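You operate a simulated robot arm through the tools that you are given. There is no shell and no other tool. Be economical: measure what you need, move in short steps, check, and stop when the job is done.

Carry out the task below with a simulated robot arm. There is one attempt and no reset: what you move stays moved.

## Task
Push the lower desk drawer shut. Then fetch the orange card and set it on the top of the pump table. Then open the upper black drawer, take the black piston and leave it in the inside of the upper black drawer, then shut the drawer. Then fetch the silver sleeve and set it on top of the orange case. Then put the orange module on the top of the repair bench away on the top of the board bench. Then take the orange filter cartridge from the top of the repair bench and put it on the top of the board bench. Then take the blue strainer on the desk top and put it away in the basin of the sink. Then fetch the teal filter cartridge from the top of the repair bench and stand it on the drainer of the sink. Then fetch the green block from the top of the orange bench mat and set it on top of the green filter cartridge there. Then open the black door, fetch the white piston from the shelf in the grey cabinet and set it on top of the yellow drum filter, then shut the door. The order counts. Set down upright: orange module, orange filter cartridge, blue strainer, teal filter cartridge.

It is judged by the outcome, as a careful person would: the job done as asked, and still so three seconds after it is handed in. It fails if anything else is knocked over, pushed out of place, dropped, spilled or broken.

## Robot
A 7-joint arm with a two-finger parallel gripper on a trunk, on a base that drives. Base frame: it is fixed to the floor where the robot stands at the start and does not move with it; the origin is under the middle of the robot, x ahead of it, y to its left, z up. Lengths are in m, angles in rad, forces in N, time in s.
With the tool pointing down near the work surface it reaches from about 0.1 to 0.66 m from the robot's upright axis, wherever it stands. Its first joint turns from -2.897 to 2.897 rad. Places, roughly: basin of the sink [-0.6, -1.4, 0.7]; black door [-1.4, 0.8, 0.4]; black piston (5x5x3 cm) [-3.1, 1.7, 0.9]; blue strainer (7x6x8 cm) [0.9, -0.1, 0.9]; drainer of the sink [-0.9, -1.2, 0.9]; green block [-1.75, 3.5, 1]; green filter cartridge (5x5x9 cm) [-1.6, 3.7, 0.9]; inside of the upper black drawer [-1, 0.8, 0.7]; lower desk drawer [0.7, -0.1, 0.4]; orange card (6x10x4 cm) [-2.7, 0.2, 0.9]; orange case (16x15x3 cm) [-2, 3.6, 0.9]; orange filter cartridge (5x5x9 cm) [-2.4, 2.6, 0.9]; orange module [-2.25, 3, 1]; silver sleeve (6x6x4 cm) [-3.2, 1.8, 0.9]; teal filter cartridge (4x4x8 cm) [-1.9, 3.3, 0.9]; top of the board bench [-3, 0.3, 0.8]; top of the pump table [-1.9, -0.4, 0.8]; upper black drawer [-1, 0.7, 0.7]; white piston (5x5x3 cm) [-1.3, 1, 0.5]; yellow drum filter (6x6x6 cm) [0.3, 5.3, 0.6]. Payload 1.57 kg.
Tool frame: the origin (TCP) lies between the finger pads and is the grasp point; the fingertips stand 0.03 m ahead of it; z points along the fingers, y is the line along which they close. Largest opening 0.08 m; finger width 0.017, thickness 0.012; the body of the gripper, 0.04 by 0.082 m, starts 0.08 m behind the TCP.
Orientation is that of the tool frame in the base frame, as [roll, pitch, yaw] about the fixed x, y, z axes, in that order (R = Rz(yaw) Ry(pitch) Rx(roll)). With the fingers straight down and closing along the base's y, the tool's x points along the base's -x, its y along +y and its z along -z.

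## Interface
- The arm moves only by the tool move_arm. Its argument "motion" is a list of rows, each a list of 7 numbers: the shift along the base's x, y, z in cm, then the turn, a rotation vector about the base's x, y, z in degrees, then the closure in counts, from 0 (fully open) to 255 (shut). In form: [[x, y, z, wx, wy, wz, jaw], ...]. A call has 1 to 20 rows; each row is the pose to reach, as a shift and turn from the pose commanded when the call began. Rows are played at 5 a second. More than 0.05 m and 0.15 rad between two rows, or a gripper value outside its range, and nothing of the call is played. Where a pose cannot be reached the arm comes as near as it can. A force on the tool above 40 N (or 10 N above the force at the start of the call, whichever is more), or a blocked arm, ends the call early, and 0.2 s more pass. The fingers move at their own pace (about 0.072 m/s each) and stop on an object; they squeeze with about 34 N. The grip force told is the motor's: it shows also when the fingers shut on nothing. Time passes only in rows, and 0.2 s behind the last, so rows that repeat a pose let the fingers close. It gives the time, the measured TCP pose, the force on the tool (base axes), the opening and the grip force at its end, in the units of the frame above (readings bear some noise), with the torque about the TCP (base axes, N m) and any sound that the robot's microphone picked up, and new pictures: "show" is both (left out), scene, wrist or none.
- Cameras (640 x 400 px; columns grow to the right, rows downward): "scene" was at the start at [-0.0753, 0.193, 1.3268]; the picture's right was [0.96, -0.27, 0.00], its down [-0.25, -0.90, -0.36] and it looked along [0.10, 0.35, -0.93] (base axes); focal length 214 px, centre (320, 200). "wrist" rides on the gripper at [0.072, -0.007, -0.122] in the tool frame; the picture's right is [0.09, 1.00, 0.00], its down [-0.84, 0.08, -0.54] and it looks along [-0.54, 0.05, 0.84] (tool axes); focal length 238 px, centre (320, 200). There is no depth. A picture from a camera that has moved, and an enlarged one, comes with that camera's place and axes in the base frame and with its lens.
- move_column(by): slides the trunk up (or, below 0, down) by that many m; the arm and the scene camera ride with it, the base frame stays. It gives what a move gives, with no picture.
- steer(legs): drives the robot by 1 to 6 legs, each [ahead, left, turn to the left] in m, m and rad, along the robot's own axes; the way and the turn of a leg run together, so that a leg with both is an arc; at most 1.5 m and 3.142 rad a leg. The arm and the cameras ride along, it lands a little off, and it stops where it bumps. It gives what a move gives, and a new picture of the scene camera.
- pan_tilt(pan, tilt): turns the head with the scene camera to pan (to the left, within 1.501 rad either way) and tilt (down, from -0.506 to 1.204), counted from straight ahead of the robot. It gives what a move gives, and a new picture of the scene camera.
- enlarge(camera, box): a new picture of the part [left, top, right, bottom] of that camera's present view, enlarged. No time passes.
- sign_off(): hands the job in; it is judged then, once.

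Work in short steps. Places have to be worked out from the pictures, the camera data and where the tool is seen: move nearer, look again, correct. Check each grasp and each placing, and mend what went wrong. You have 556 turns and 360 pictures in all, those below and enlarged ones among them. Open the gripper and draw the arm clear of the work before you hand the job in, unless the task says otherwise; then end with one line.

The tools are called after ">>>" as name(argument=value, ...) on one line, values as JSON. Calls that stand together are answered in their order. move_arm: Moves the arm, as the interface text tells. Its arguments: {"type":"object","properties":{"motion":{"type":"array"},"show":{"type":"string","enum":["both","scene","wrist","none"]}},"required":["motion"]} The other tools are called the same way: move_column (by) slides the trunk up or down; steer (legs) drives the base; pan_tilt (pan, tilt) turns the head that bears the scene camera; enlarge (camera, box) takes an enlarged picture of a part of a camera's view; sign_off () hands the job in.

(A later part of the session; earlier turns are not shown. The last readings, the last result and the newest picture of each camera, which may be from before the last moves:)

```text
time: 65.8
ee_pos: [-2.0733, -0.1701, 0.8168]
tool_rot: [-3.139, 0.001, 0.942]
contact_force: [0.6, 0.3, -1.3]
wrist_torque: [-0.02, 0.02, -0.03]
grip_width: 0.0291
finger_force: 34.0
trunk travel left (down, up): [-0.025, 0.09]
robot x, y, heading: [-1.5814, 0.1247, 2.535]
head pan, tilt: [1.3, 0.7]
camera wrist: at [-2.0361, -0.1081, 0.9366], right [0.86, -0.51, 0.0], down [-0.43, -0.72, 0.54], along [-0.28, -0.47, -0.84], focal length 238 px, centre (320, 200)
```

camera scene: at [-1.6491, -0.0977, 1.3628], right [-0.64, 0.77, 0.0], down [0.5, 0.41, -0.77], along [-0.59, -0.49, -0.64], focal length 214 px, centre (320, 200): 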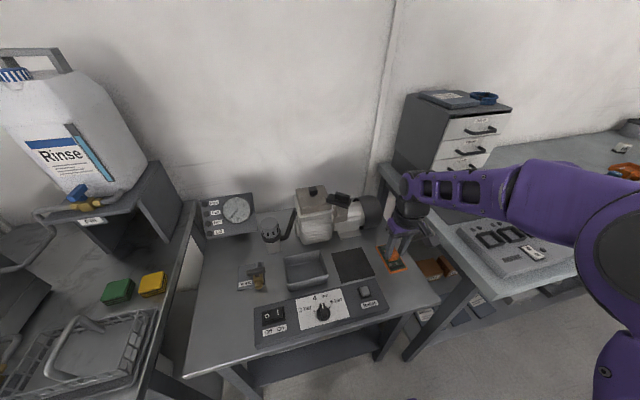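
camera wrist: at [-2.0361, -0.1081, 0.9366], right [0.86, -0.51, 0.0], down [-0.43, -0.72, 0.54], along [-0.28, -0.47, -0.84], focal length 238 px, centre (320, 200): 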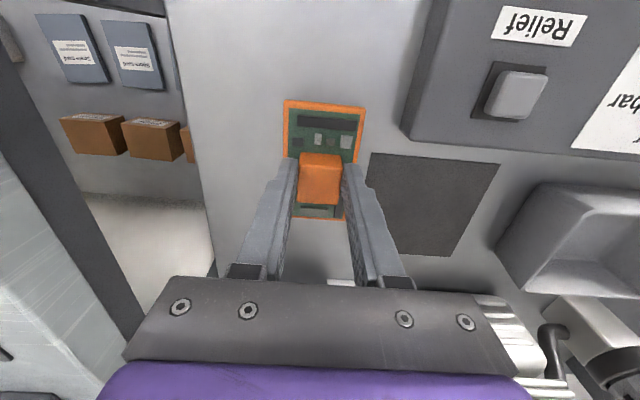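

>>> move_arm(motion=[[0, 0, -0.8, 0, 0, 0, 200], [0, 0, -1.6, 0, 0, 0, 200], [0, 0, -2.2, 0, 0, 0, 200], [0, 0, -2.8, 0, 0, 0, 200]], show="wrist")

```text
time: 66.8
ee_pos: [-2.0728, -0.1709, 0.7888]
tool_rot: [-3.139, 0.001, 0.944]
contact_force: [1.4, -0.5, 10.3]
wrist_torque: [0.06, -0.3, 0.01]
grip_width: 0.0297
finger_force: 18.2
trunk travel left (down, up): [-0.025, 0.09]
robot x, y, heading: [-1.5743, 0.1218, 2.534]
head pan, tilt: [1.3, 0.7]
camera wrist: at [-2.0359, -0.1081, 0.9083], right [0.86, -0.51, 0.0], down [-0.43, -0.72, 0.54], along [-0.28, -0.47, -0.84], focal length 238 px, centre (320, 200)
```

wrist: 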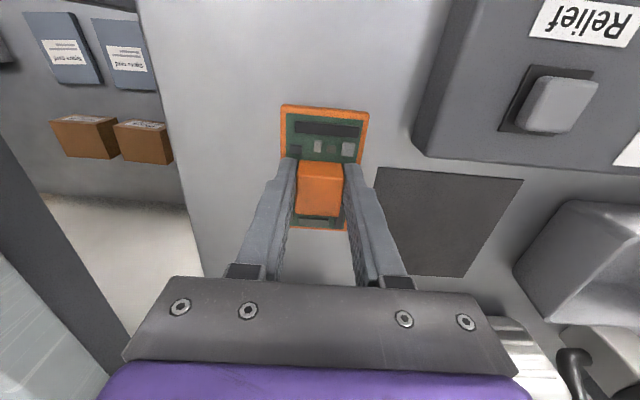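

It touches with 10 N. I open and rise.

>>> move_arm(motion=[[0, 0, 0.2, 0, 0, 0, 110], [0, 0, 0.2, 0, 0, 0, 110], [0, 0, 4, 0, 0, 0, 110], [0, 0, 8, 0, 0, 0, 110], [0, 0, 12, 0, 0, 0, 110], [0, 0, 16.5, 0, 0, 0, 60], [0, 0, 21, 0, 0, 0, 0], [0, 0, 25, 0, 0, 0, 0]])

```text
time: 68.6
ee_pos: [-2.0742, -0.1688, 1.0377]
tool_rot: [-3.138, 0.002, 0.944]
contact_force: [0.9, 0.5, -0.7]
wrist_torque: [-0.01, -0.01, -0.03]
grip_width: 0.0798
finger_force: 0.1
trunk travel left (down, up): [-0.025, 0.09]
robot x, y, heading: [-1.5736, 0.1258, 2.534]
head pan, tilt: [1.3, 0.7]
camera scene: at [-1.6492, -0.0978, 1.3627], right [-0.64, 0.77, 0.0], down [0.5, 0.41, -0.76], along [-0.59, -0.49, -0.64], focal length 214 px, centre (320, 200)
camera wrist: at [-2.0363, -0.1081, 1.1593], right [0.86, -0.51, 0.0], down [-0.43, -0.72, 0.54], along [-0.28, -0.47, -0.84], focal length 238 px, centre (320, 200)
```

scene: 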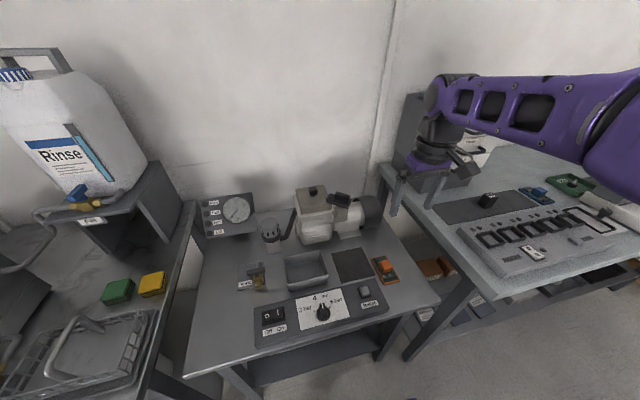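
wrist: 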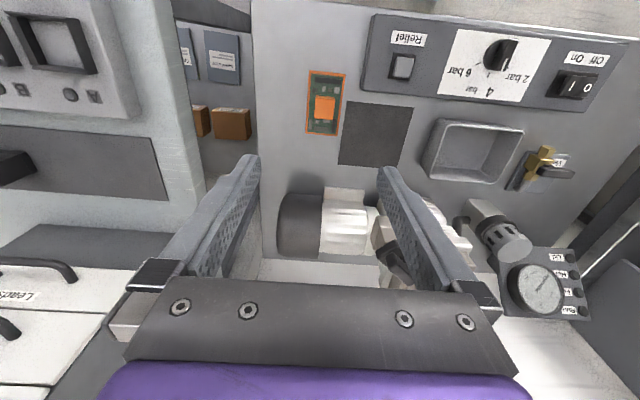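

The card is set down flat. Next is the upper black drawer on the island, to my right. I bring the arm round to the front first.

>>> move_arm(motion=[[-2, 4.4, 1, 0, 0, -7, 0], [-4, 8.8, 1, 0, 0, -14, 0], [-5, 13.4, 1, 0, 0, -21, 0], [-5.5, 18, 1, 0, 0, -28, 0], [-6, 22.7, 1, 0, 0, -35, 0], [-5, 27.4, 1, 0, 0, -42, 0], [-3.5, 32, 1, 0, 0, -49, 0], [-1.5, 36.4, 1, 0, 0, -56, 0], [0.5, 40.6, 1, 0, 0, -63, 0], [3, 44.4, 1, 0, 0, -70, 0], [6, 48, 1, 0, 0, -77, 0], [8.5, 51, 1, 0, 0, -84, 0], [10, 53, 1, 0, 0, -90, 0]], show="none")

>>> pan_tilt(pan=-0.6, tilt=0.7)

```text
time: 71.4
ee_pos: [-1.972, 0.3602, 1.0488]
tool_rot: [3.141, 0.001, -0.628]
contact_force: [-0.3, 0.3, 0.6]
wrist_torque: [0.0, 0.02, -0.04]
grip_width: 0.0802
finger_force: 0.1
trunk travel left (down, up): [-0.025, 0.09]
robot x, y, heading: [-1.5783, 0.1232, 2.533]
head pan, tilt: [1.3, 0.7]
```

```text
time: 73.3
ee_pos: [-1.9722, 0.3597, 1.0482]
tool_rot: [-3.14, 0.001, -0.626]
contact_force: [0.2, -0.4, -0.3]
wrist_torque: [0.0, -0.02, -0.02]
grip_width: 0.0798
finger_force: 0.0
trunk travel left (down, up): [-0.025, 0.09]
robot x, y, heading: [-1.5756, 0.1271, 2.534]
head pan, tilt: [-0.6, 0.7]
camera scene: at [-1.6137, 0.0358, 1.3628], right [0.94, 0.35, 0.0], down [0.23, -0.6, -0.76], along [-0.27, 0.72, -0.64], focal length 214 px, centre (320, 200)
```

scene: 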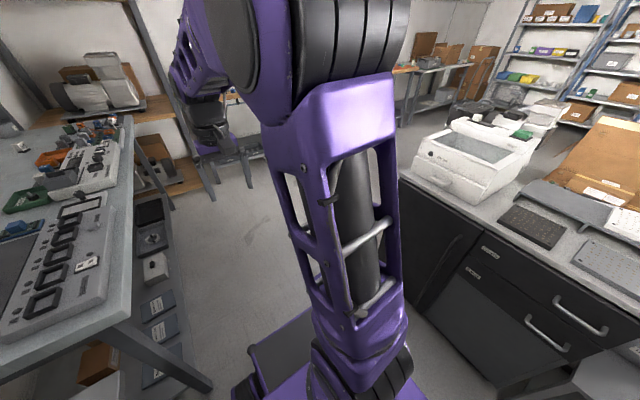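

The island cabinet has two black drawers. The upper handle is near room (-1.14, -0.21, 0.77) and the lower near z≈0.64. I turn to face it.

>>> steer(legs=[[0, -0.1, 0], [0, 0, -1.571], [-0.04, -0.3, 0]])

>>> pan_tilt(pan=0.1, tilt=0.75)

```text
time: 81.9
ee_pos: [-1.0608, 0.3956, 1.0489]
tool_rot: [-3.14, 0.002, -2.205]
contact_force: [-0.3, -0.7, -0.4]
wrist_torque: [0.02, 0.04, 0.04]
grip_width: 0.08
finger_force: 0.1
trunk travel left (down, up): [-0.025, 0.09]
robot x, y, heading: [-1.3013, 0.0017, 0.955]
head pan, tilt: [-0.6, 0.7]
camera scene: at [-1.3862, 0.0375, 1.3628], right [0.35, -0.94, 0.0], down [-0.6, -0.22, -0.76], along [0.72, 0.27, -0.64], focal length 214 px, centre (320, 200)
```

scene: 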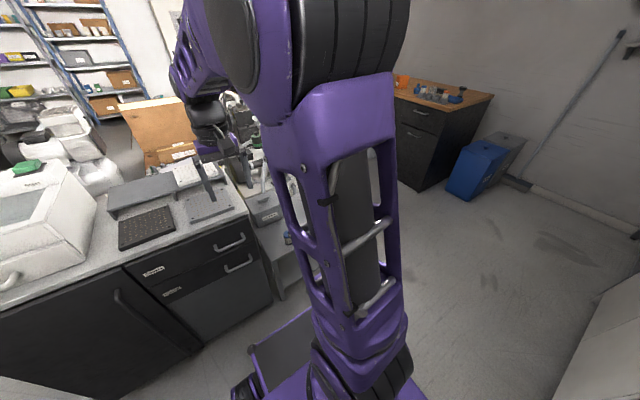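

```text
time: 83.0
ee_pos: [-1.0607, 0.3955, 1.0489]
tool_rot: [-3.14, 0.0, -2.205]
contact_force: [0.2, -0.2, -0.5]
wrist_torque: [-0.02, 0.01, 0.01]
grip_width: 0.0797
finger_force: 0.0
trunk travel left (down, up): [-0.025, 0.09]
robot x, y, heading: [-1.3022, 0.0051, 0.955]
head pan, tilt: [0.099, 0.75]
camera scene: at [-1.4249, 0.08, 1.3585], right [0.87, -0.49, 0.0], down [-0.34, -0.59, -0.73], along [0.36, 0.64, -0.68], focal length 214 px, centre (320, 200)
```

scene: 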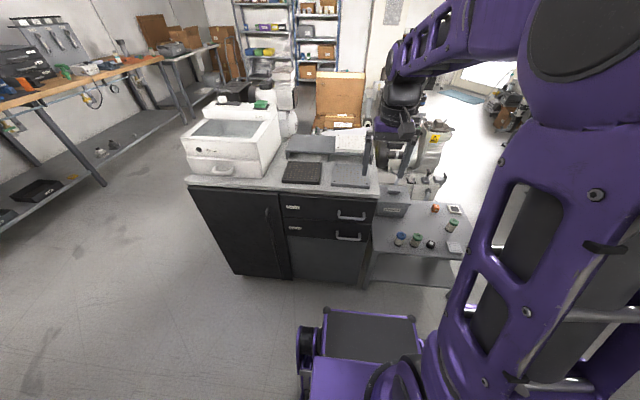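

Two views agree: the upper handle is at room (-1.145, -0.21, 0.77). I bring the tool in front of it, tilted to 25° below horizontal with the fingers part open.

>>> move_arm(motion=[[-0.7, 0, -2.5, 5.3, -3.8, 0, 100], [-1.4, 0, -5, 10.5, -7.6, 0, 100], [-2, 0, -7.5, 15.8, -11.4, 0, 120], [-2.7, 0, -10, 21, -15.2, 0, 120], [-3.4, 0, -12.5, 26.3, -19, 0, 120], [-4, 0, -15, 31.6, -22.8, 0, 120], [-4.7, 0, -17.5, 36.9, -26.6, 0, 120], [-5.4, 0, -20, 42.2, -30.5, 0, 120], [-6, 0, -22.5, 47.4, -34.3, 0, 120], [-6.7, 0, -24.9, 52.7, -38.1, 0, 120]])

```text
time: 85.2
ee_pos: [-1.1244, 0.4187, 0.7854]
tool_rot: [3.119, 1.136, -2.222]
contact_force: [1.3, 0.2, 0.0]
wrist_torque: [-0.01, 0.01, 0.05]
grip_width: 0.0421
finger_force: 0.0
out of reach, approached as far as the arm can: row 6, 7, 8, 9, 10
trunk travel left (down, up): [-0.025, 0.09]
robot x, y, heading: [-1.2958, -0.0019, 0.959]
head pan, tilt: [0.099, 0.75]
camera scene: at [-1.425, 0.0797, 1.3586], right [0.87, -0.49, 0.0], down [-0.34, -0.59, -0.73], along [0.36, 0.64, -0.68], focal length 214 px, centre (320, 200)
camera wrist: at [-1.2021, 0.3014, 0.7714], right [-0.83, 0.56, -0.07], down [-0.14, -0.07, 0.99], along [0.54, 0.83, 0.14], focal length 238 px, centre (320, 200)
```

scene: 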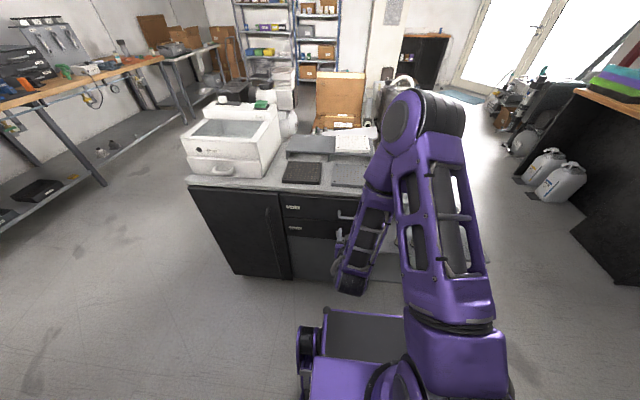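
wrist: 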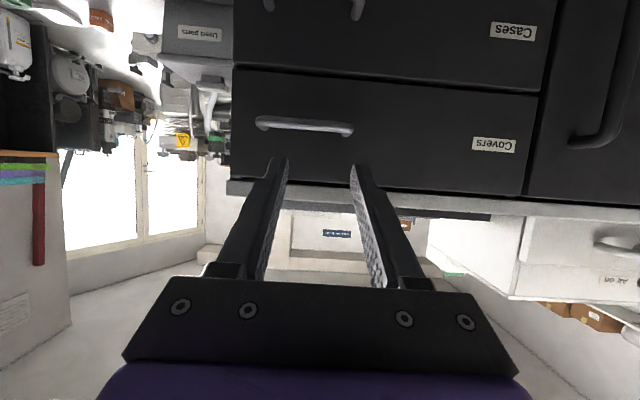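

The wrist view refines the handle to room (-1.138, -0.17, 0.725). My fingers close horizontally, so I untilt to 45° first and then roll the tool 90° to grip the bar.

>>> move_arm(motion=[[-1, -1.4, 1, -5.4, 3.9, 0, 120], [-2, -2.8, 2, -10.8, 7.8, 0, 120], [-2.9, -4, 3, -16.2, 11.7, 0, 120]], show="none")

```text
time: 86.0
ee_pos: [-1.1469, 0.4123, 0.8136]
tool_rot: [3.137, 0.785, -2.209]
contact_force: [0.3, 0.2, -0.6]
wrist_torque: [0.0, 0.0, 0.02]
grip_width: 0.0422
finger_force: 0.1
out of reach, approached as far as the arm can: row 1, 2, 3
trunk travel left (down, up): [-0.025, 0.09]
robot x, y, heading: [-1.2988, 0.0007, 0.955]
head pan, tilt: [0.099, 0.75]
```

Tilted poses this close are out of reach, so I use a steeper tool, about 25° from vertical. I raise, untilt, then roll in a second step.

>>> move_arm(motion=[[2, 2.5, 2, -5.4, 3.9, 0, 120], [4, 5, 4, -10.8, 7.8, 0, 120], [6, 7.5, 5, -16.2, 11.7, 0, 120], [7.8, 9, 6, -16.2, 11.7, 0, 120]], show="none")

```text
time: 87.0
ee_pos: [-1.068, 0.503, 0.8747]
tool_rot: [3.137, 0.438, -2.207]
contact_force: [-0.1, -0.1, 0.2]
wrist_torque: [0.01, -0.01, 0.0]
grip_width: 0.0423
finger_force: 0.1
trunk travel left (down, up): [-0.025, 0.09]
robot x, y, heading: [-1.2974, 0.0063, 0.956]
head pan, tilt: [0.099, 0.75]
```

>>> move_arm(motion=[[0, -0.4, 0, 2.0, 2.8, -7.4, 120], [0, -0.8, 0, 4.1, 5.6, -14.8, 120], [0, -1.2, 0, 6.1, 8.4, -22.2, 120], [0, -1.6, 0, 8.1, 11.2, -29.6, 120], [0, -2, 0, 10.2, 14.1, -37, 140], [0, -2.4, 0, 12.2, 16.9, -44.4, 140], [0, -2.8, 0, 14.3, 19.7, -51.8, 140], [0, -3.2, 0, 16.3, 22.5, -59.2, 140], [0, -3.5, 0, 18.3, 25.3, -66.6, 140], [0, -3.9, 0, 20.4, 28.1, -74, 140], [0, -3.9, 0, 22.4, 31, -81.5, 140]])

```text
time: 89.4
ee_pos: [-1.0707, 0.4624, 0.8735]
tool_rot: [2.705, -0.004, 2.508]
contact_force: [0.3, 0.1, -0.2]
wrist_torque: [0.01, 0.01, 0.0]
grip_width: 0.0362
finger_force: 0.1
trunk travel left (down, up): [-0.025, 0.09]
robot x, y, heading: [-1.2979, 0.0022, 0.952]
head pan, tilt: [0.099, 0.75]
camera scene: at [-1.4249, 0.08, 1.3585], right [0.87, -0.49, 0.0], down [-0.34, -0.59, -0.73], along [0.36, 0.64, -0.68], focal length 214 px, centre (320, 200)
camera wrist: at [-1.1605, 0.4589, 0.9796], right [0.46, 0.78, 0.42], down [0.58, -0.63, 0.52], along [0.67, 0.0, -0.74], focal length 238 px, centre (320, 200)
```

scene: 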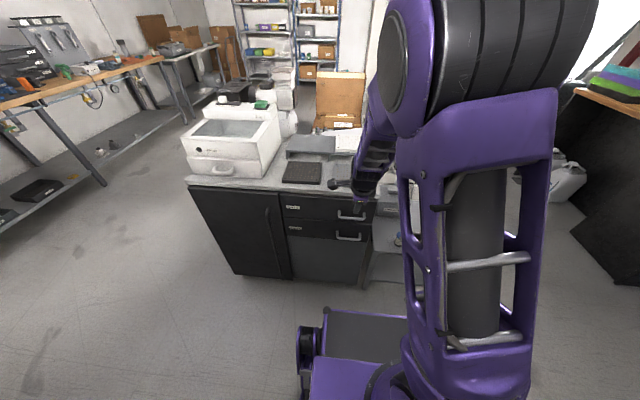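
wrist: 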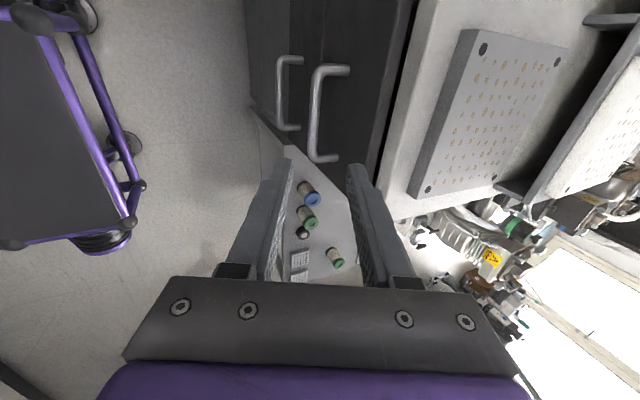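

The side view is sharp: the bar is at room (-1.143, -0.186, 0.727), about 3.3 cm off the panel. I narrow the fingers to 28 mm and move to 7 cm short of it.

>>> move_arm(motion=[[0.6, 1.2, -3.4, 0, 0, 0, 166], [1.2, 2.4, -6.8, 0, 0, 0, 166], [1.2, 2.4, -6.8, 0, 0, 0, 166]], show="wrist")

```text
time: 90.2
ee_pos: [-1.0571, 0.4863, 0.8031]
tool_rot: [2.706, -0.006, 2.507]
contact_force: [0.6, 0.5, -0.3]
wrist_torque: [-0.03, -0.01, -0.02]
grip_width: 0.0277
finger_force: 0.1
trunk travel left (down, up): [-0.025, 0.09]
robot x, y, heading: [-1.2996, 0.0046, 0.961]
head pan, tilt: [0.099, 0.75]
camera wrist: at [-1.1483, 0.4831, 0.9109], right [0.46, 0.78, 0.42], down [0.58, -0.63, 0.52], along [0.67, 0.01, -0.74], focal length 238 px, centre (320, 200)
```

wrist: 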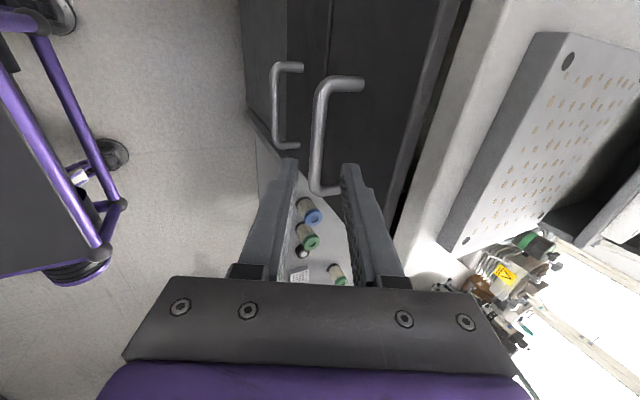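

Alignment is good, so I advance onto the bar.

>>> move_arm(motion=[[0.6, 0.8, -2.1, 0, 0, 0, 166], [1.1, 1.6, -4.2, 0, 0, 0, 166], [1.7, 2.4, -6.3, 0, 0, 0, 166]], show="wrist")

```text
time: 91.0
ee_pos: [-1.0394, 0.5125, 0.7417]
tool_rot: [2.703, -0.004, 2.507]
contact_force: [-0.8, -0.2, -0.3]
wrist_torque: [0.0, -0.01, 0.0]
grip_width: 0.028
finger_force: 0.0
trunk travel left (down, up): [-0.025, 0.09]
robot x, y, heading: [-1.2998, 0.0039, 0.958]
head pan, tilt: [0.099, 0.75]
camera wrist: at [-1.1312, 0.5073, 0.8479], right [0.46, 0.78, 0.42], down [0.58, -0.63, 0.52], along [0.67, 0.01, -0.74], focal length 238 px, centre (320, 200)
```

wrist: 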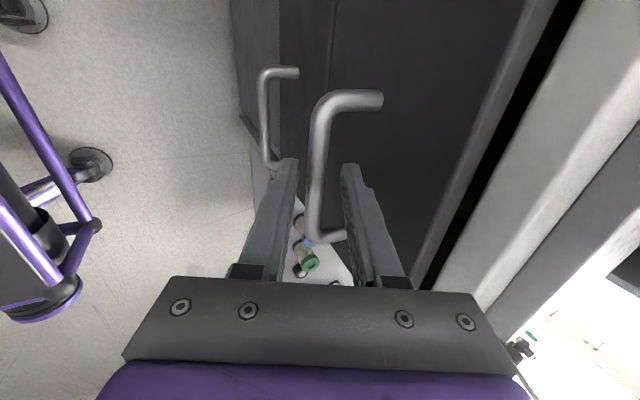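

The bar is between the fingers. I close on it.

>>> move_arm(motion=[[0, 0, 0, 0, 0, 0, 255], [0, 0, 0, 0, 0, 0, 255]], show="none")

```text
time: 91.6
ee_pos: [-1.041, 0.5112, 0.7397]
tool_rot: [2.709, -0.004, 2.511]
contact_force: [-3.6, -6.9, -2.4]
wrist_torque: [-0.21, -0.02, 0.48]
grip_width: 0.0119
finger_force: 29.0
trunk travel left (down, up): [-0.025, 0.09]
robot x, y, heading: [-1.2995, 0.0, 0.956]
head pan, tilt: [0.099, 0.75]
```

The grip is on the bar (12 mm). I pull the drawer out towards me.

>>> move_arm(motion=[[-1.2, -1.6, 0, 0, 0, 0, 255], [-2.4, -3.2, 0, 0, 0, 0, 255], [-3.6, -4.9, 0, 0, 0, 0, 255], [-4.7, -6.5, 0, 0, 0, 0, 255], [-5.9, -8.1, 0, 0, 0, 0, 255], [-7, -9.7, 0, 0, 0, 0, 255], [-8.2, -11.3, 0, 0, 0, 0, 255], [-9.4, -13, 0, 0, 0, 0, 255], [-10.6, -14.6, 0, 0, 0, 0, 255], [-11.7, -16.2, 0, 0, 0, 0, 255]])

```text
time: 93.8
ee_pos: [-1.1579, 0.3498, 0.7416]
tool_rot: [2.708, -0.003, 2.508]
contact_force: [1.4, -1.6, -30.5]
wrist_torque: [-0.4, -0.25, 0.38]
grip_width: 0.0119
finger_force: 29.1
trunk travel left (down, up): [-0.025, 0.09]
robot x, y, heading: [-1.3021, 0.0002, 0.957]
head pan, tilt: [0.099, 0.75]
camera scene: at [-1.4244, 0.0813, 1.3584], right [0.87, -0.49, 0.0], down [-0.34, -0.59, -0.73], along [0.36, 0.64, -0.68], focal length 214 px, centre (320, 200)
camera wrist: at [-1.249, 0.3455, 0.8483], right [0.46, 0.78, 0.42], down [0.58, -0.62, 0.52], along [0.67, 0.0, -0.74], focal length 238 px, centre (320, 200)
```

scene: 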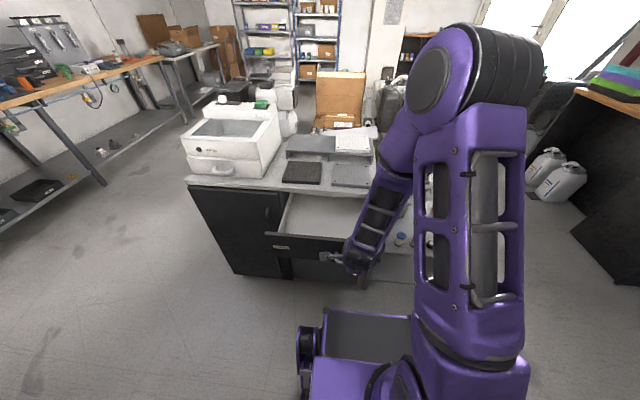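
wrist: 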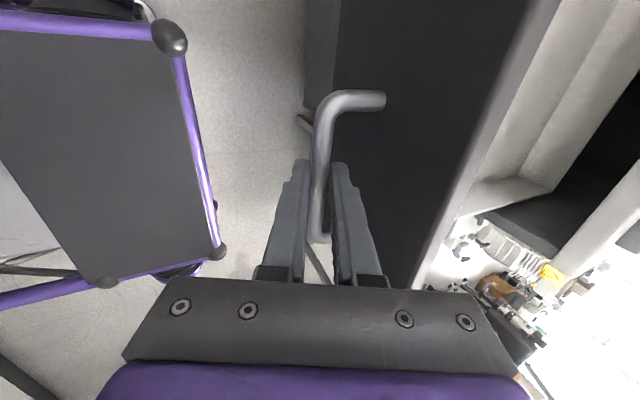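

The drawer is open about 20 cm and empty. I let go and withdraw along the tool axis.

>>> move_arm(motion=[[0, 0, 0, 0, 0, 0, 166], [0, 0, 0, 0, 0, 0, 166], [-0.5, -0.7, 1.8, 0, 0, 0, 166], [-1, -1.4, 3.6, 0, 0, 0, 166], [-1.4, -1.9, 6, 0, 0, 0, 166], [-1.4, -1.9, 10, 0, 0, 0, 120], [-1.4, -1.9, 14, 0, 0, 0, 60], [-1.4, -1.9, 18, 0, 0, 0, 0]])

```text
time: 95.6
ee_pos: [-1.1705, 0.3337, 0.9238]
tool_rot: [2.707, -0.001, 2.516]
contact_force: [-0.3, 0.5, 0.3]
wrist_torque: [0.0, -0.01, -0.03]
grip_width: 0.0798
finger_force: 0.0
out of reach, approached as far as the arm can: row 3, 4, 5, 6, 7
trunk travel left (down, up): [-0.025, 0.09]
robot x, y, heading: [-1.2983, 0.0028, 0.951]
head pan, tilt: [0.099, 0.75]
camera scene: at [-1.3883, 0.0421, 1.3621], right [0.4, -0.92, 0.0], down [-0.6, -0.26, -0.76], along [0.7, 0.3, -0.65], focal length 214 px, centre (320, 200)
camera wrist: at [-1.263, 0.3285, 1.0298], right [0.45, 0.79, 0.42], down [0.59, -0.62, 0.52], along [0.67, 0.01, -0.74], focal length 238 px, centre (320, 200)
```

scene: 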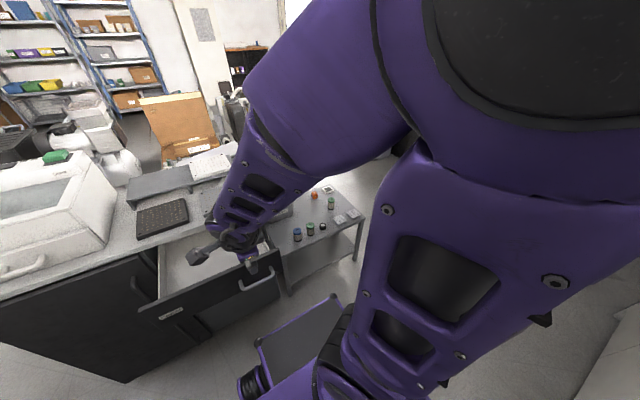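
wrist: 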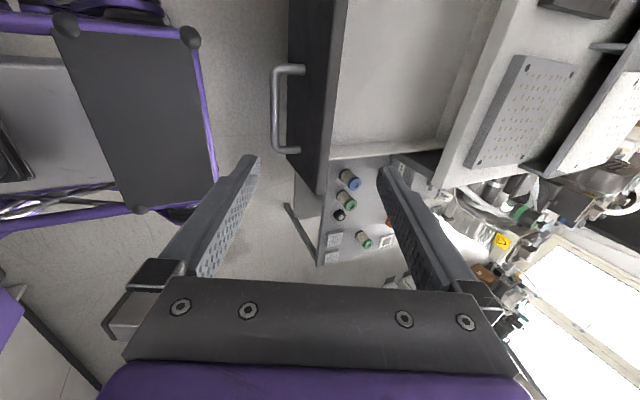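

The drawer is open and the bar is free. I roll the tool back to standard while moving it up and out, away from the head.

>>> move_arm(motion=[[0.6, 0.8, 1.5, -2.0, -2.8, 7.4, 0], [1.2, 1.6, 3, -4.1, -5.6, 14.8, 0], [1.8, 2.4, 4.5, -6.1, -8.4, 22.2, 0], [2.4, 3.2, 6, -8.1, -11.2, 29.6, 0], [3, 4, 7.5, -10.2, -14.1, 37, 0], [3.6, 4.8, 9, -12.2, -16.9, 44.4, 0], [4.2, 5.6, 10.5, -14.3, -19.7, 51.8, 0], [4.8, 6.4, 12, -16.3, -22.5, 59.2, 0], [5, 7, 12, -18.3, -25.3, 66.6, 0], [5, 7, 12, -20.4, -28.1, 74, 0], [5, 7, 12, -22.4, -31, 81.5, 0]], show="none")

>>> move_arm(motion=[[0, 0, 0, -6.8, 4.9, 0, 0], [0, 0, 0, -13.6, 9.8, 0, 0], [0, 0, 0, -20.3, 14.6, 0, 0]], show="none")

>>> pan_tilt(pan=0.4, tilt=0.7)

```text
time: 98.0
ee_pos: [-1.1211, 0.4018, 1.0417]
tool_rot: [3.14, 0.438, -2.202]
contact_force: [-0.5, -0.4, 0.0]
wrist_torque: [0.03, 0.01, 0.0]
grip_width: 0.0803
finger_force: 0.1
trunk travel left (down, up): [-0.025, 0.09]
robot x, y, heading: [-1.2972, 0.0025, 0.956]
head pan, tilt: [0.099, 0.75]
```

```text
time: 98.8
ee_pos: [-1.1219, 0.4007, 1.0411]
tool_rot: [-3.136, 0.0, -2.211]
contact_force: [-5.6, 3.6, -0.2]
wrist_torque: [-0.26, -0.57, 0.0]
grip_width: 0.08
finger_force: 0.1
trunk travel left (down, up): [-0.025, 0.09]
robot x, y, heading: [-1.3014, 0.0012, 0.956]
head pan, tilt: [0.099, 0.75]
```

```text
time: 99.6
ee_pos: [-1.1129, 0.3961, 1.0413]
tool_rot: [-3.138, 0.002, -2.228]
contact_force: [-0.2, 0.5, 0.1]
wrist_torque: [-0.02, -0.02, 0.01]
grip_width: 0.08
finger_force: 0.0
trunk travel left (down, up): [-0.025, 0.09]
robot x, y, heading: [-1.3013, 0.0036, 0.955]
head pan, tilt: [0.4, 0.7]
camera scene: at [-1.4476, 0.0909, 1.3627], right [0.98, -0.22, 0.0], down [-0.14, -0.63, -0.76], along [0.16, 0.75, -0.64], focal length 214 px, centre (320, 200)
```

scene: 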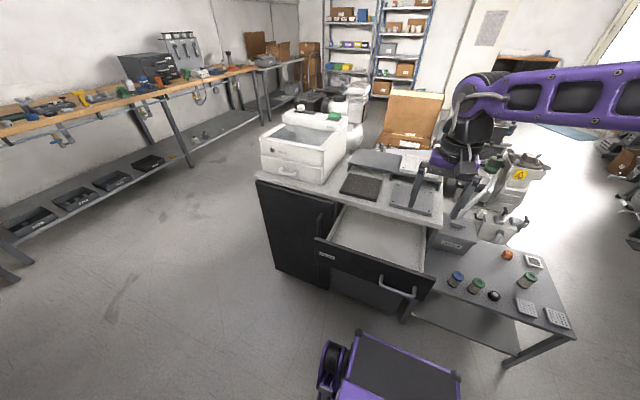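

Now I fetch the black piston from the wooden bench. Facing this way the bench lies on my left, so I slide left along the aisle and look.

>>> steer(legs=[[0, 1.2, 0], [0.2, 0.5, 0]])

>>> pan_tilt(pan=1.4, tilt=0.7)

```text
time: 116.3
ee_pos: [-2.3986, 1.5443, 1.0429]
tool_rot: [-3.139, 0.001, -2.203]
contact_force: [0.7, -0.4, -0.2]
wrist_torque: [-0.04, 0.0, 0.0]
grip_width: 0.08
finger_force: 0.1
trunk travel left (down, up): [-0.025, 0.09]
robot x, y, heading: [-2.5751, 1.1428, 0.953]
head pan, tilt: [0.4, 0.7]
camera scene: at [-2.7244, 1.2344, 1.3628], right [0.98, -0.21, 0.0], down [-0.14, -0.63, -0.76], along [0.16, 0.75, -0.64], focal length 214 px, centre (320, 200)
```

scene: 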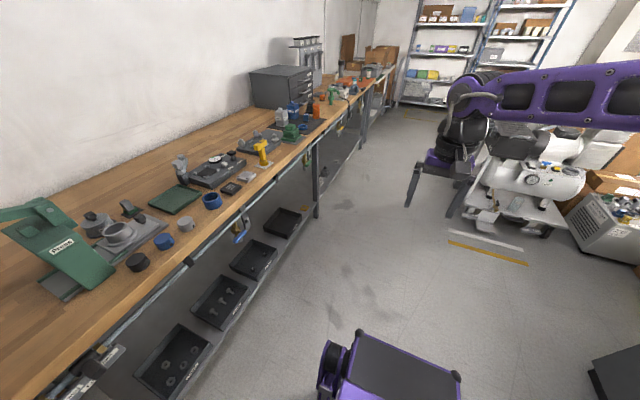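

```text
time: 117.6
ee_pos: [-2.3983, 1.5441, 1.0424]
tool_rot: [-3.137, 0.001, -2.201]
contact_force: [0.3, -0.7, -0.5]
wrist_torque: [-0.02, -0.05, -0.01]
grip_width: 0.08
finger_force: 0.0
trunk travel left (down, up): [-0.025, 0.09]
robot x, y, heading: [-2.5777, 1.1476, 0.957]
head pan, tilt: [1.4, 0.7]
camera scene: at [-2.8025, 1.2115, 1.3628], right [0.71, 0.71, 0.0], down [0.46, -0.46, -0.76], along [-0.54, 0.54, -0.64], focal length 214 px, centre (320, 200)
```

scene: 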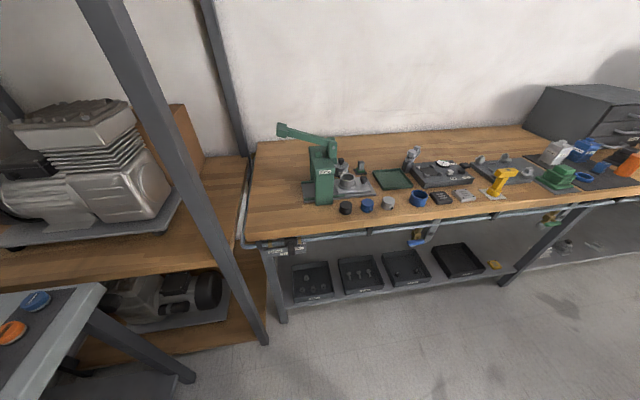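

The three small pistons and the silver sleeve behind them are in view. I zoom in.

>>> enlarge(camera="scene", box=[270, 110, 470, 235])

```text
3.20 times, centred on (370, 172) of scene
camera zoom: at [-2.8025, 1.2115, 1.3628], right [0.71, 0.71, 0.0], down [0.46, -0.46, -0.76], along [-0.54, 0.54, -0.64], focal length 686 px, centre (160, 288)
```

zoom: 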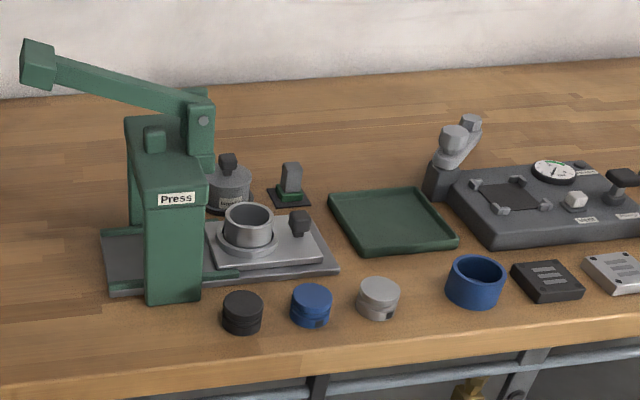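

The black piston is at room (-3.506, -0.485). I slide nearer, then swing the arm over it without turning the tool, so that the fingers close away from its neighbours.

>>> steer(legs=[[0, 0.17, -0.012]])

>>> move_arm(motion=[[-4.5, 0.1, 0, 0, 0, 0, 0], [-9, 0.3, 0, 0, 0, 0, 0], [-13.5, 0.4, 0, 0, 0, 0, 0], [-18, 0.6, 0, 0, 0, 0, 0], [-22.5, 0.8, 0, 0, 0, 0, 0], [-27, 0.9, 0, 0, 0, 0, 0], [-31.5, 1.1, 0, 0, 0, 0, 0], [-36, 1.2, 0, 0, 0, 0, 0], [-40.5, 1.4, 0, 0, 0, 0, 0], [-45, 1.5, 0, 0, 0, 0, 30], [-49.5, 1.7, 0, 0, 0, 0, 48], [-54, 1.8, 0, 0, 0, 0, 48], [-58, 2, 0, 0, 0, 0, 48]])

```text
time: 119.9
ee_pos: [-2.5319, 1.6406, 1.0416]
tool_rot: [-3.138, 0.003, -2.215]
contact_force: [-1.0, -0.5, -0.7]
wrist_torque: [0.03, 0.0, 0.01]
grip_width: 0.0801
finger_force: 0.0
trunk travel left (down, up): [-0.025, 0.09]
robot x, y, heading: [-2.7163, 1.2415, 0.947]
head pan, tilt: [1.4, 0.7]
camera scene: at [-2.9395, 1.3127, 1.3628], right [0.72, 0.7, 0.0], down [0.45, -0.46, -0.76], along [-0.53, 0.55, -0.64], focal length 214 px, centre (320, 200)
```

scene: 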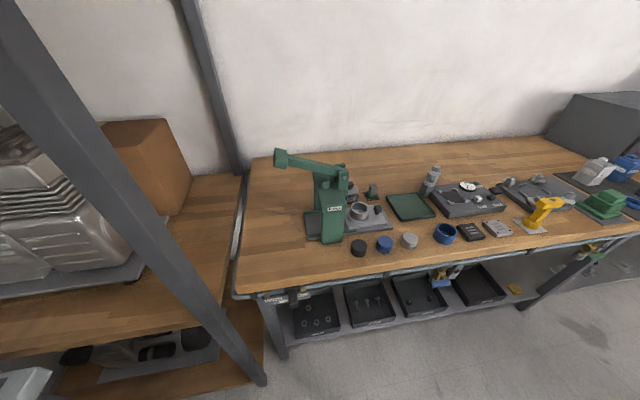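

```text
time: 122.7
ee_pos: [-2.9291, 1.5548, 1.0907]
tool_rot: [-3.14, 0.003, -2.216]
contact_force: [0.6, 0.0, 1.0]
wrist_torque: [0.01, 0.03, 0.02]
grip_width: 0.0651
finger_force: 0.1
out of reach, approached as far as the arm can: row 7, 8, 9, 10, 11, 12, 13
trunk travel left (down, up): [-0.025, 0.09]
robot x, y, heading: [-2.7132, 1.2436, 0.949]
head pan, tilt: [1.4, 0.7]
camera scene: at [-2.9391, 1.313, 1.3628], right [0.72, 0.7, 0.0], down [0.45, -0.46, -0.77], along [-0.53, 0.55, -0.64], focal length 214 px, centre (320, 200)
camera wrist: at [-2.9671, 1.4935, 1.2123], right [-0.85, 0.52, 0.0], down [0.44, 0.72, 0.54], along [0.29, 0.46, -0.84], focal length 238 px, centre (320, 200)
```

scene: 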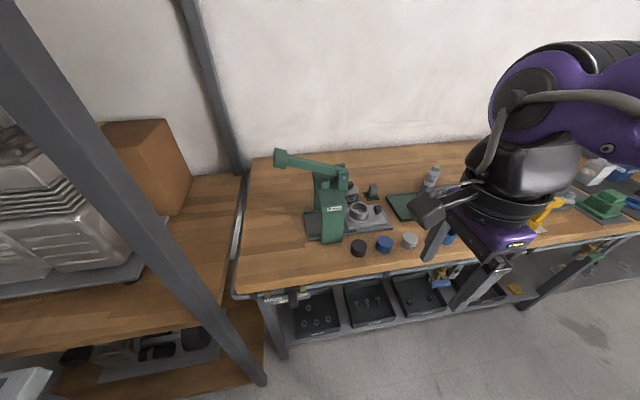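
wrist: 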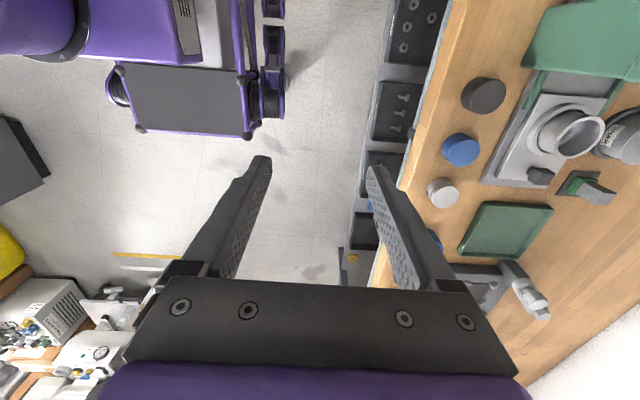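

The wrist ran out of travel, so I turn the tool +50°. Diagonal closing still clears the blue piston.

>>> move_arm(motion=[[-2.4, 1.2, 0, 0, 0, 7, 48], [-4.8, 2.4, 0, 0, 0, 14, 48], [-7.2, 3.6, -1, 0, 0, 21, 48], [-9.6, 4.9, -2, 0, 0, 28, 48], [-12, 6.1, -3, 0, 0, 35, 48], [-14.4, 7.3, -4, 0, 0, 42, 48], [-16.8, 8.6, -4, 0, 0, 50, 48], [-19.1, 9.8, -4, 0, 0, 50, 48]])

```text
time: 124.5
ee_pos: [-2.947, 1.5272, 1.0796]
tool_rot: [3.141, -0.001, -1.353]
contact_force: [0.3, 0.2, 0.4]
wrist_torque: [0.03, 0.01, 0.05]
grip_width: 0.0652
finger_force: 0.0
out of reach, approached as far as the arm can: row 1, 2, 3, 4, 5, 6, 7, 8
trunk travel left (down, up): [-0.025, 0.09]
robot x, y, heading: [-2.7145, 1.2471, 0.945]
head pan, tilt: [1.4, 0.7]
camera scene: at [-2.9392, 1.3133, 1.3632], right [0.72, 0.69, 0.0], down [0.44, -0.46, -0.77], along [-0.53, 0.55, -0.64], focal length 214 px, centre (320, 200)
camera wrist: at [-2.9237, 1.4577, 1.2005], right [-0.95, -0.31, 0.0], down [-0.26, 0.8, 0.54], along [-0.17, 0.52, -0.84], focal length 238 px, centre (320, 200)
```

scene: 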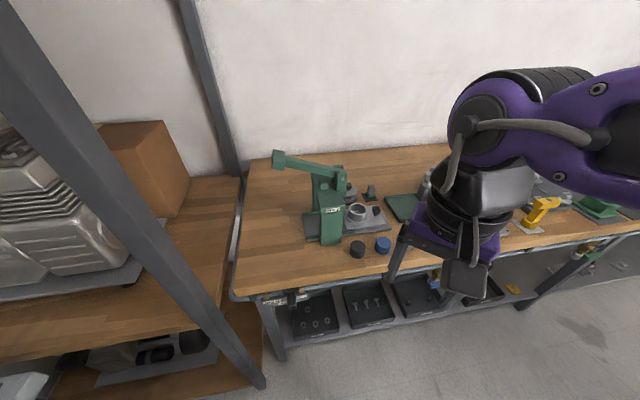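
wrist: 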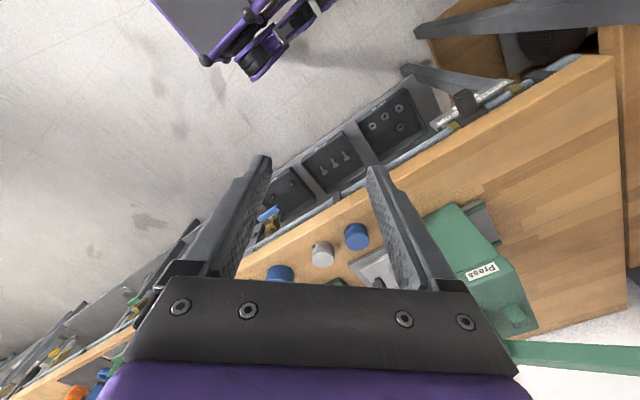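

>>> move_arm(motion=[[-3, 2.5, 0, 0, 0, 4, 48], [-6, 5, 0, 0, 0, 8, 48], [-9, 7, 0, 0, 0, 12, 48], [-12, 9, 0, 0, 0, 16, 48], [-15, 11, -1, 0, 0, 20, 48]])

```text
time: 125.7
ee_pos: [-2.9483, 1.5247, 1.0959]
tool_rot: [3.131, -0.003, -1.057]
contact_force: [0.2, 0.1, -0.2]
wrist_torque: [-0.04, 0.03, -0.02]
grip_width: 0.065
finger_force: 0.0
out of reach, approached as far as the arm can: row 1, 2, 3, 4, 5
trunk travel left (down, up): [-0.025, 0.09]
robot x, y, heading: [-2.7149, 1.2428, 0.946]
head pan, tilt: [1.4, 0.7]
camera scene: at [-2.9394, 1.3157, 1.3679], right [0.73, 0.68, 0.0], down [0.41, -0.44, -0.8], along [-0.55, 0.59, -0.6], focal length 214 px, centre (320, 200)
camera wrist: at [-2.9058, 1.4662, 1.2159], right [-0.82, -0.57, 0.01], down [-0.47, 0.69, 0.54], along [-0.31, 0.44, -0.84], focal length 238 px, centre (320, 200)
```

scene: 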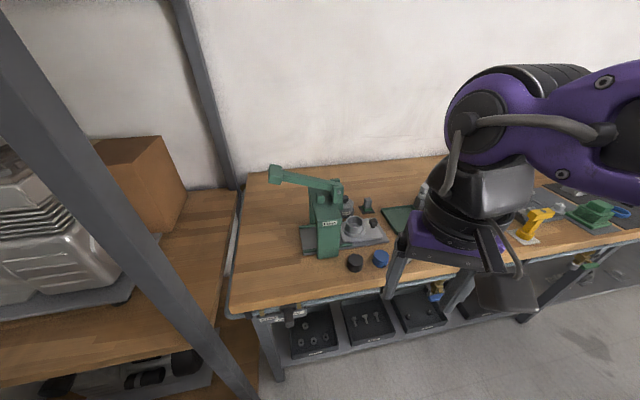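
wrist: 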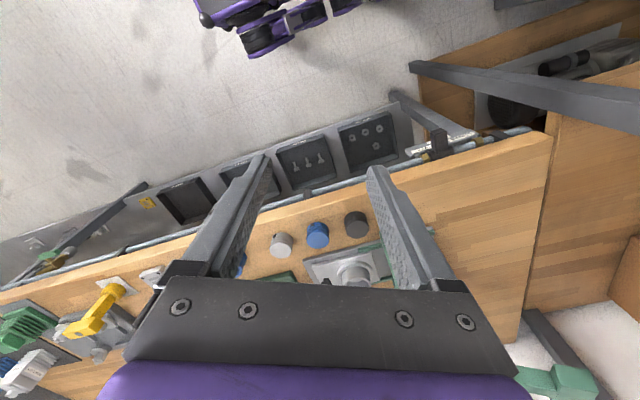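

The arm is in a bad branch, pressing the head. I go back to the front pose and swing again with the tool turning along, as worked before.

>>> move_arm(motion=[[4, 2.5, 0, 0, 0, -6.6, 0], [8, 5, 0, 0, 0, -13.2, 0], [12, 7.5, 0, 0, 0, -19.8, 0], [16, 10, -1, 0, 0, -26.4, 0], [20.5, 12, -2, 0, 0, -33, 0], [25, 13.6, -3, 0, 0, -39.6, 0], [29.5, 13.6, -4, 0, 0, -46.2, 0], [34, 13.6, -5, 0, 0, -52.8, 0], [38.5, 13.6, -5, 0, 0, -59.4, 0], [42.4, 13.6, -5, 0, 0, -66, 0]], show="none")

```text
refused: row 5 steps farther than a row can; nothing moved
```

>>> move_arm(motion=[[4, 2.5, 0, 0, 0, -6.6, 0], [8, 5, 0, 0, 0, -13.2, 0], [12, 7.5, 0, 0, 0, -19.8, 0], [16, 10, -1, 0, 0, -26.4, 0], [20, 12, -2, 0, 0, -33, 0], [24, 13.6, -3, 0, 0, -39.6, 0], [28.5, 13.6, -4, 0, 0, -46.2, 0], [33, 13.6, -5, 0, 0, -52.8, 0], [37.5, 13.6, -5, 0, 0, -59.4, 0], [42.2, 13.6, -5, 0, 0, -66, 0]], show="scene")

```text
time: 127.9
ee_pos: [-2.532, 1.6569, 1.0462]
tool_rot: [-3.137, 0.003, -2.146]
contact_force: [-0.4, 0.0, 0.4]
wrist_torque: [-0.01, 0.0, 0.0]
grip_width: 0.0803
finger_force: 0.1
trunk travel left (down, up): [-0.025, 0.09]
robot x, y, heading: [-2.7164, 1.2421, 0.946]
head pan, tilt: [1.4, 0.7]
camera scene: at [-2.9397, 1.3128, 1.3627], right [0.72, 0.7, 0.0], down [0.45, -0.46, -0.76], along [-0.53, 0.55, -0.64], focal length 214 px, centre (320, 200)
```

scene: 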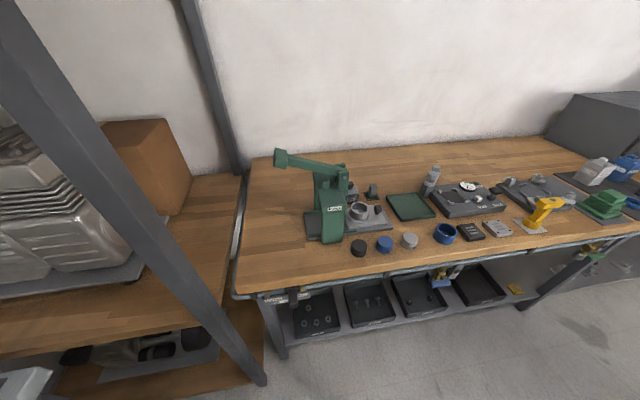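

>>> move_arm(motion=[[-3.3, 2.3, 0, 0, 0, 4.9, 0], [-6.9, 4.2, 0, 0, 0, 9.8, 0], [-10.7, 5.9, 0, 0, 0, 14.7, 0], [-14.7, 7.3, 0, 0, 0, 19.6, 0], [-18.8, 8.3, 0, 0, 0, 24.5, 0], [-23.2, 8.9, 0, 0, 0, 29.4, 0], [-27.6, 9.2, 0, 0, 0, 34.3, 0], [-32.1, 9.1, 0, 0, 0, 39.2, 0], [-36.7, 8.5, 0, 0, 0, 44.1, 0], [-41.3, 7.5, 0, 0, 0, 49, 0], [-45.7, 6.2, 0, 0, 0, 53.9, 0], [-50.2, 4.4, 0, 0, 0, 58.8, 30], [-54.5, 2.2, 0, 0, 0, 63.7, 48], [-58.8, -0.4, 0, 0, 0, 68, 48]])

```text
refused: row 14 steps farther than a row can; nothing moved
```

>>> move_arm(motion=[[-3.3, 2.3, 0, 0, 0, 4.9, 0], [-6.9, 4.2, 0, 0, 0, 9.8, 0], [-10.7, 5.9, 0, 0, 0, 14.7, 0], [-14.7, 7.3, 0, 0, 0, 19.6, 0], [-18.8, 8.3, 0, 0, 0, 24.5, 0], [-23.2, 8.9, 0, 0, 0, 29.4, 0], [-27.6, 9.2, 0, 0, 0, 34.3, 0], [-32.1, 9.1, 0, 0, 0, 39.2, 0], [-36.7, 8.5, 0, 0, 0, 44.1, 0], [-41.3, 7.5, 0, 0, 0, 49, 0], [-45.7, 6.2, 0, 0, 0, 53.9, 0], [-50.2, 4.4, 0, 0, 0, 58.8, 30], [-54.3, 2.2, 0, 0, 0, 63.7, 48], [-57.5, 0.4, 0, 0, 0, 66, 48], [-58.8, -0.4, 0, 0, 0, 68, 48]])

```text
time: 131.1
ee_pos: [-2.9341, 1.5523, 1.0867]
tool_rot: [-3.138, 0.01, -1.0]
contact_force: [0.2, 0.1, 0.3]
wrist_torque: [0.01, -0.02, -0.02]
grip_width: 0.0649
finger_force: 0.0
out of reach, approached as far as the arm can: row 5, 6, 7, 8, 9, 10, 11, 12, 13, 14, 15
trunk travel left (down, up): [-0.025, 0.09]
robot x, y, heading: [-2.713, 1.2442, 0.942]
head pan, tilt: [1.4, 0.7]
camera scene: at [-2.9397, 1.3124, 1.3627], right [0.72, 0.7, 0.0], down [0.45, -0.46, -0.77], along [-0.53, 0.55, -0.64], focal length 214 px, centre (320, 200)
camera wrist: at [-2.8892, 1.4932, 1.2052], right [-0.79, -0.62, 0.0], down [-0.52, 0.66, 0.55], along [-0.34, 0.44, -0.84], focal length 238 px, centre (320, 200)
```

scene: 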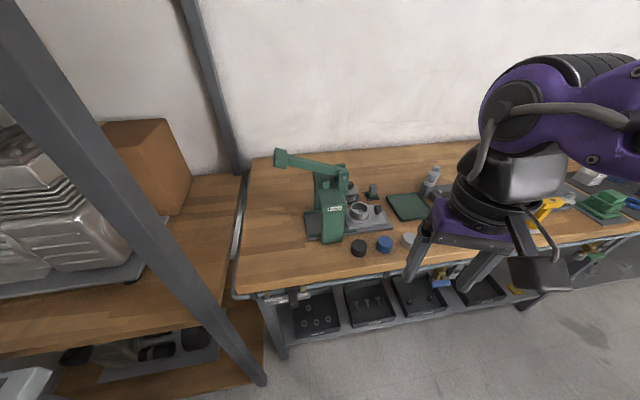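
wrist: 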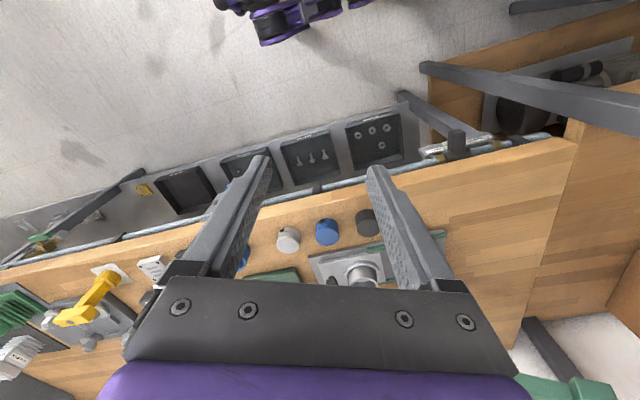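

The arm's redundancy has wound up and it cannot swing left now. I bring it back to the front and face the bench head-on instead.

>>> move_arm(motion=[[4, 2.5, 0, 0, 0, -6.6, 0], [8, 5, 0, 0, 0, -13.2, 0], [12, 7.5, 0, 0, 0, -19.8, 0], [16, 10, -1, 0, 0, -26.4, 0], [20, 11.5, -2, 0, 0, -33, 0], [24, 12, -3, 0, 0, -39.6, 0], [28.5, 12, -4, 0, 0, -46.2, 0], [33, 12, -4, 0, 0, -52.8, 0], [37.5, 11, -4, 0, 0, -59.4, 0], [41, 10.5, -4, 0, 0, -66, 0], [41, 10.5, -4, 0, 0, -69, 0]], show="none")

>>> steer(legs=[[0, -0.12, 0], [0, 0, 1.571]])

>>> pan_tilt(pan=0.2, tilt=0.75)

```text
time: 133.5
ee_pos: [-2.5234, 1.6557, 1.0448]
tool_rot: [-3.138, 0.001, -2.164]
contact_force: [0.1, -0.6, -0.8]
wrist_torque: [0.02, -0.04, 0.02]
grip_width: 0.0799
finger_force: 0.0
trunk travel left (down, up): [-0.025, 0.09]
robot x, y, heading: [-2.7087, 1.2447, 0.942]
head pan, tilt: [1.4, 0.7]
```

```text
time: 139.2
ee_pos: [-3.028, 1.3623, 1.0437]
tool_rot: [-3.139, 0.003, -0.592]
contact_force: [0.9, -0.2, 1.0]
wrist_torque: [0.0, 0.0, 0.0]
grip_width: 0.08
finger_force: 0.1
trunk travel left (down, up): [-0.025, 0.09]
robot x, y, heading: [-2.6177, 1.1712, 2.511]
head pan, tilt: [1.4, 0.7]
camera scene: at [-2.6866, 0.9469, 1.3628], right [-0.7, 0.72, 0.0], down [0.46, 0.45, -0.76], along [-0.55, -0.53, -0.64], focal length 214 px, centre (320, 200)
```

scene: 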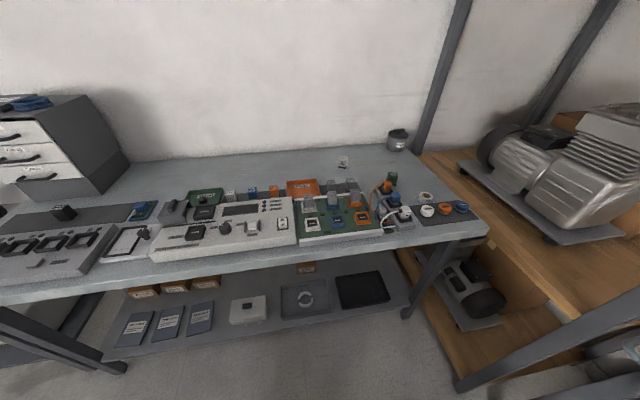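

```text
time: 140.6
ee_pos: [-3.0293, 1.3617, 1.0433]
tool_rot: [-3.137, 0.001, -0.591]
contact_force: [0.0, 0.7, -0.8]
wrist_torque: [-0.02, 0.02, 0.01]
grip_width: 0.0799
finger_force: 0.1
trunk travel left (down, up): [-0.025, 0.09]
robot x, y, heading: [-2.6125, 1.1701, 2.517]
head pan, tilt: [0.201, 0.75]
camera scene: at [-2.7013, 1.0404, 1.3585], right [0.41, 0.91, 0.0], down [0.62, -0.28, -0.73], along [-0.67, 0.3, -0.68], focal length 214 px, centre (320, 200)
```

scene: 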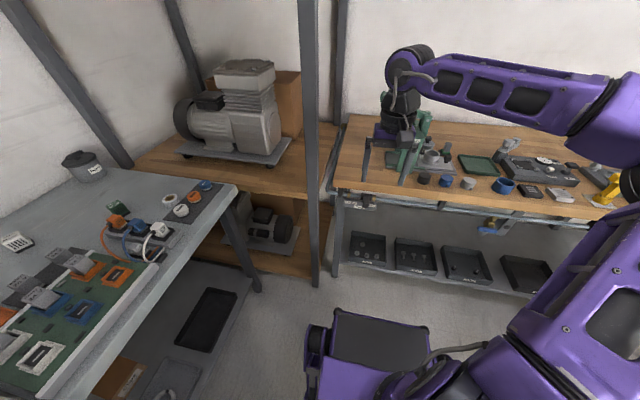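

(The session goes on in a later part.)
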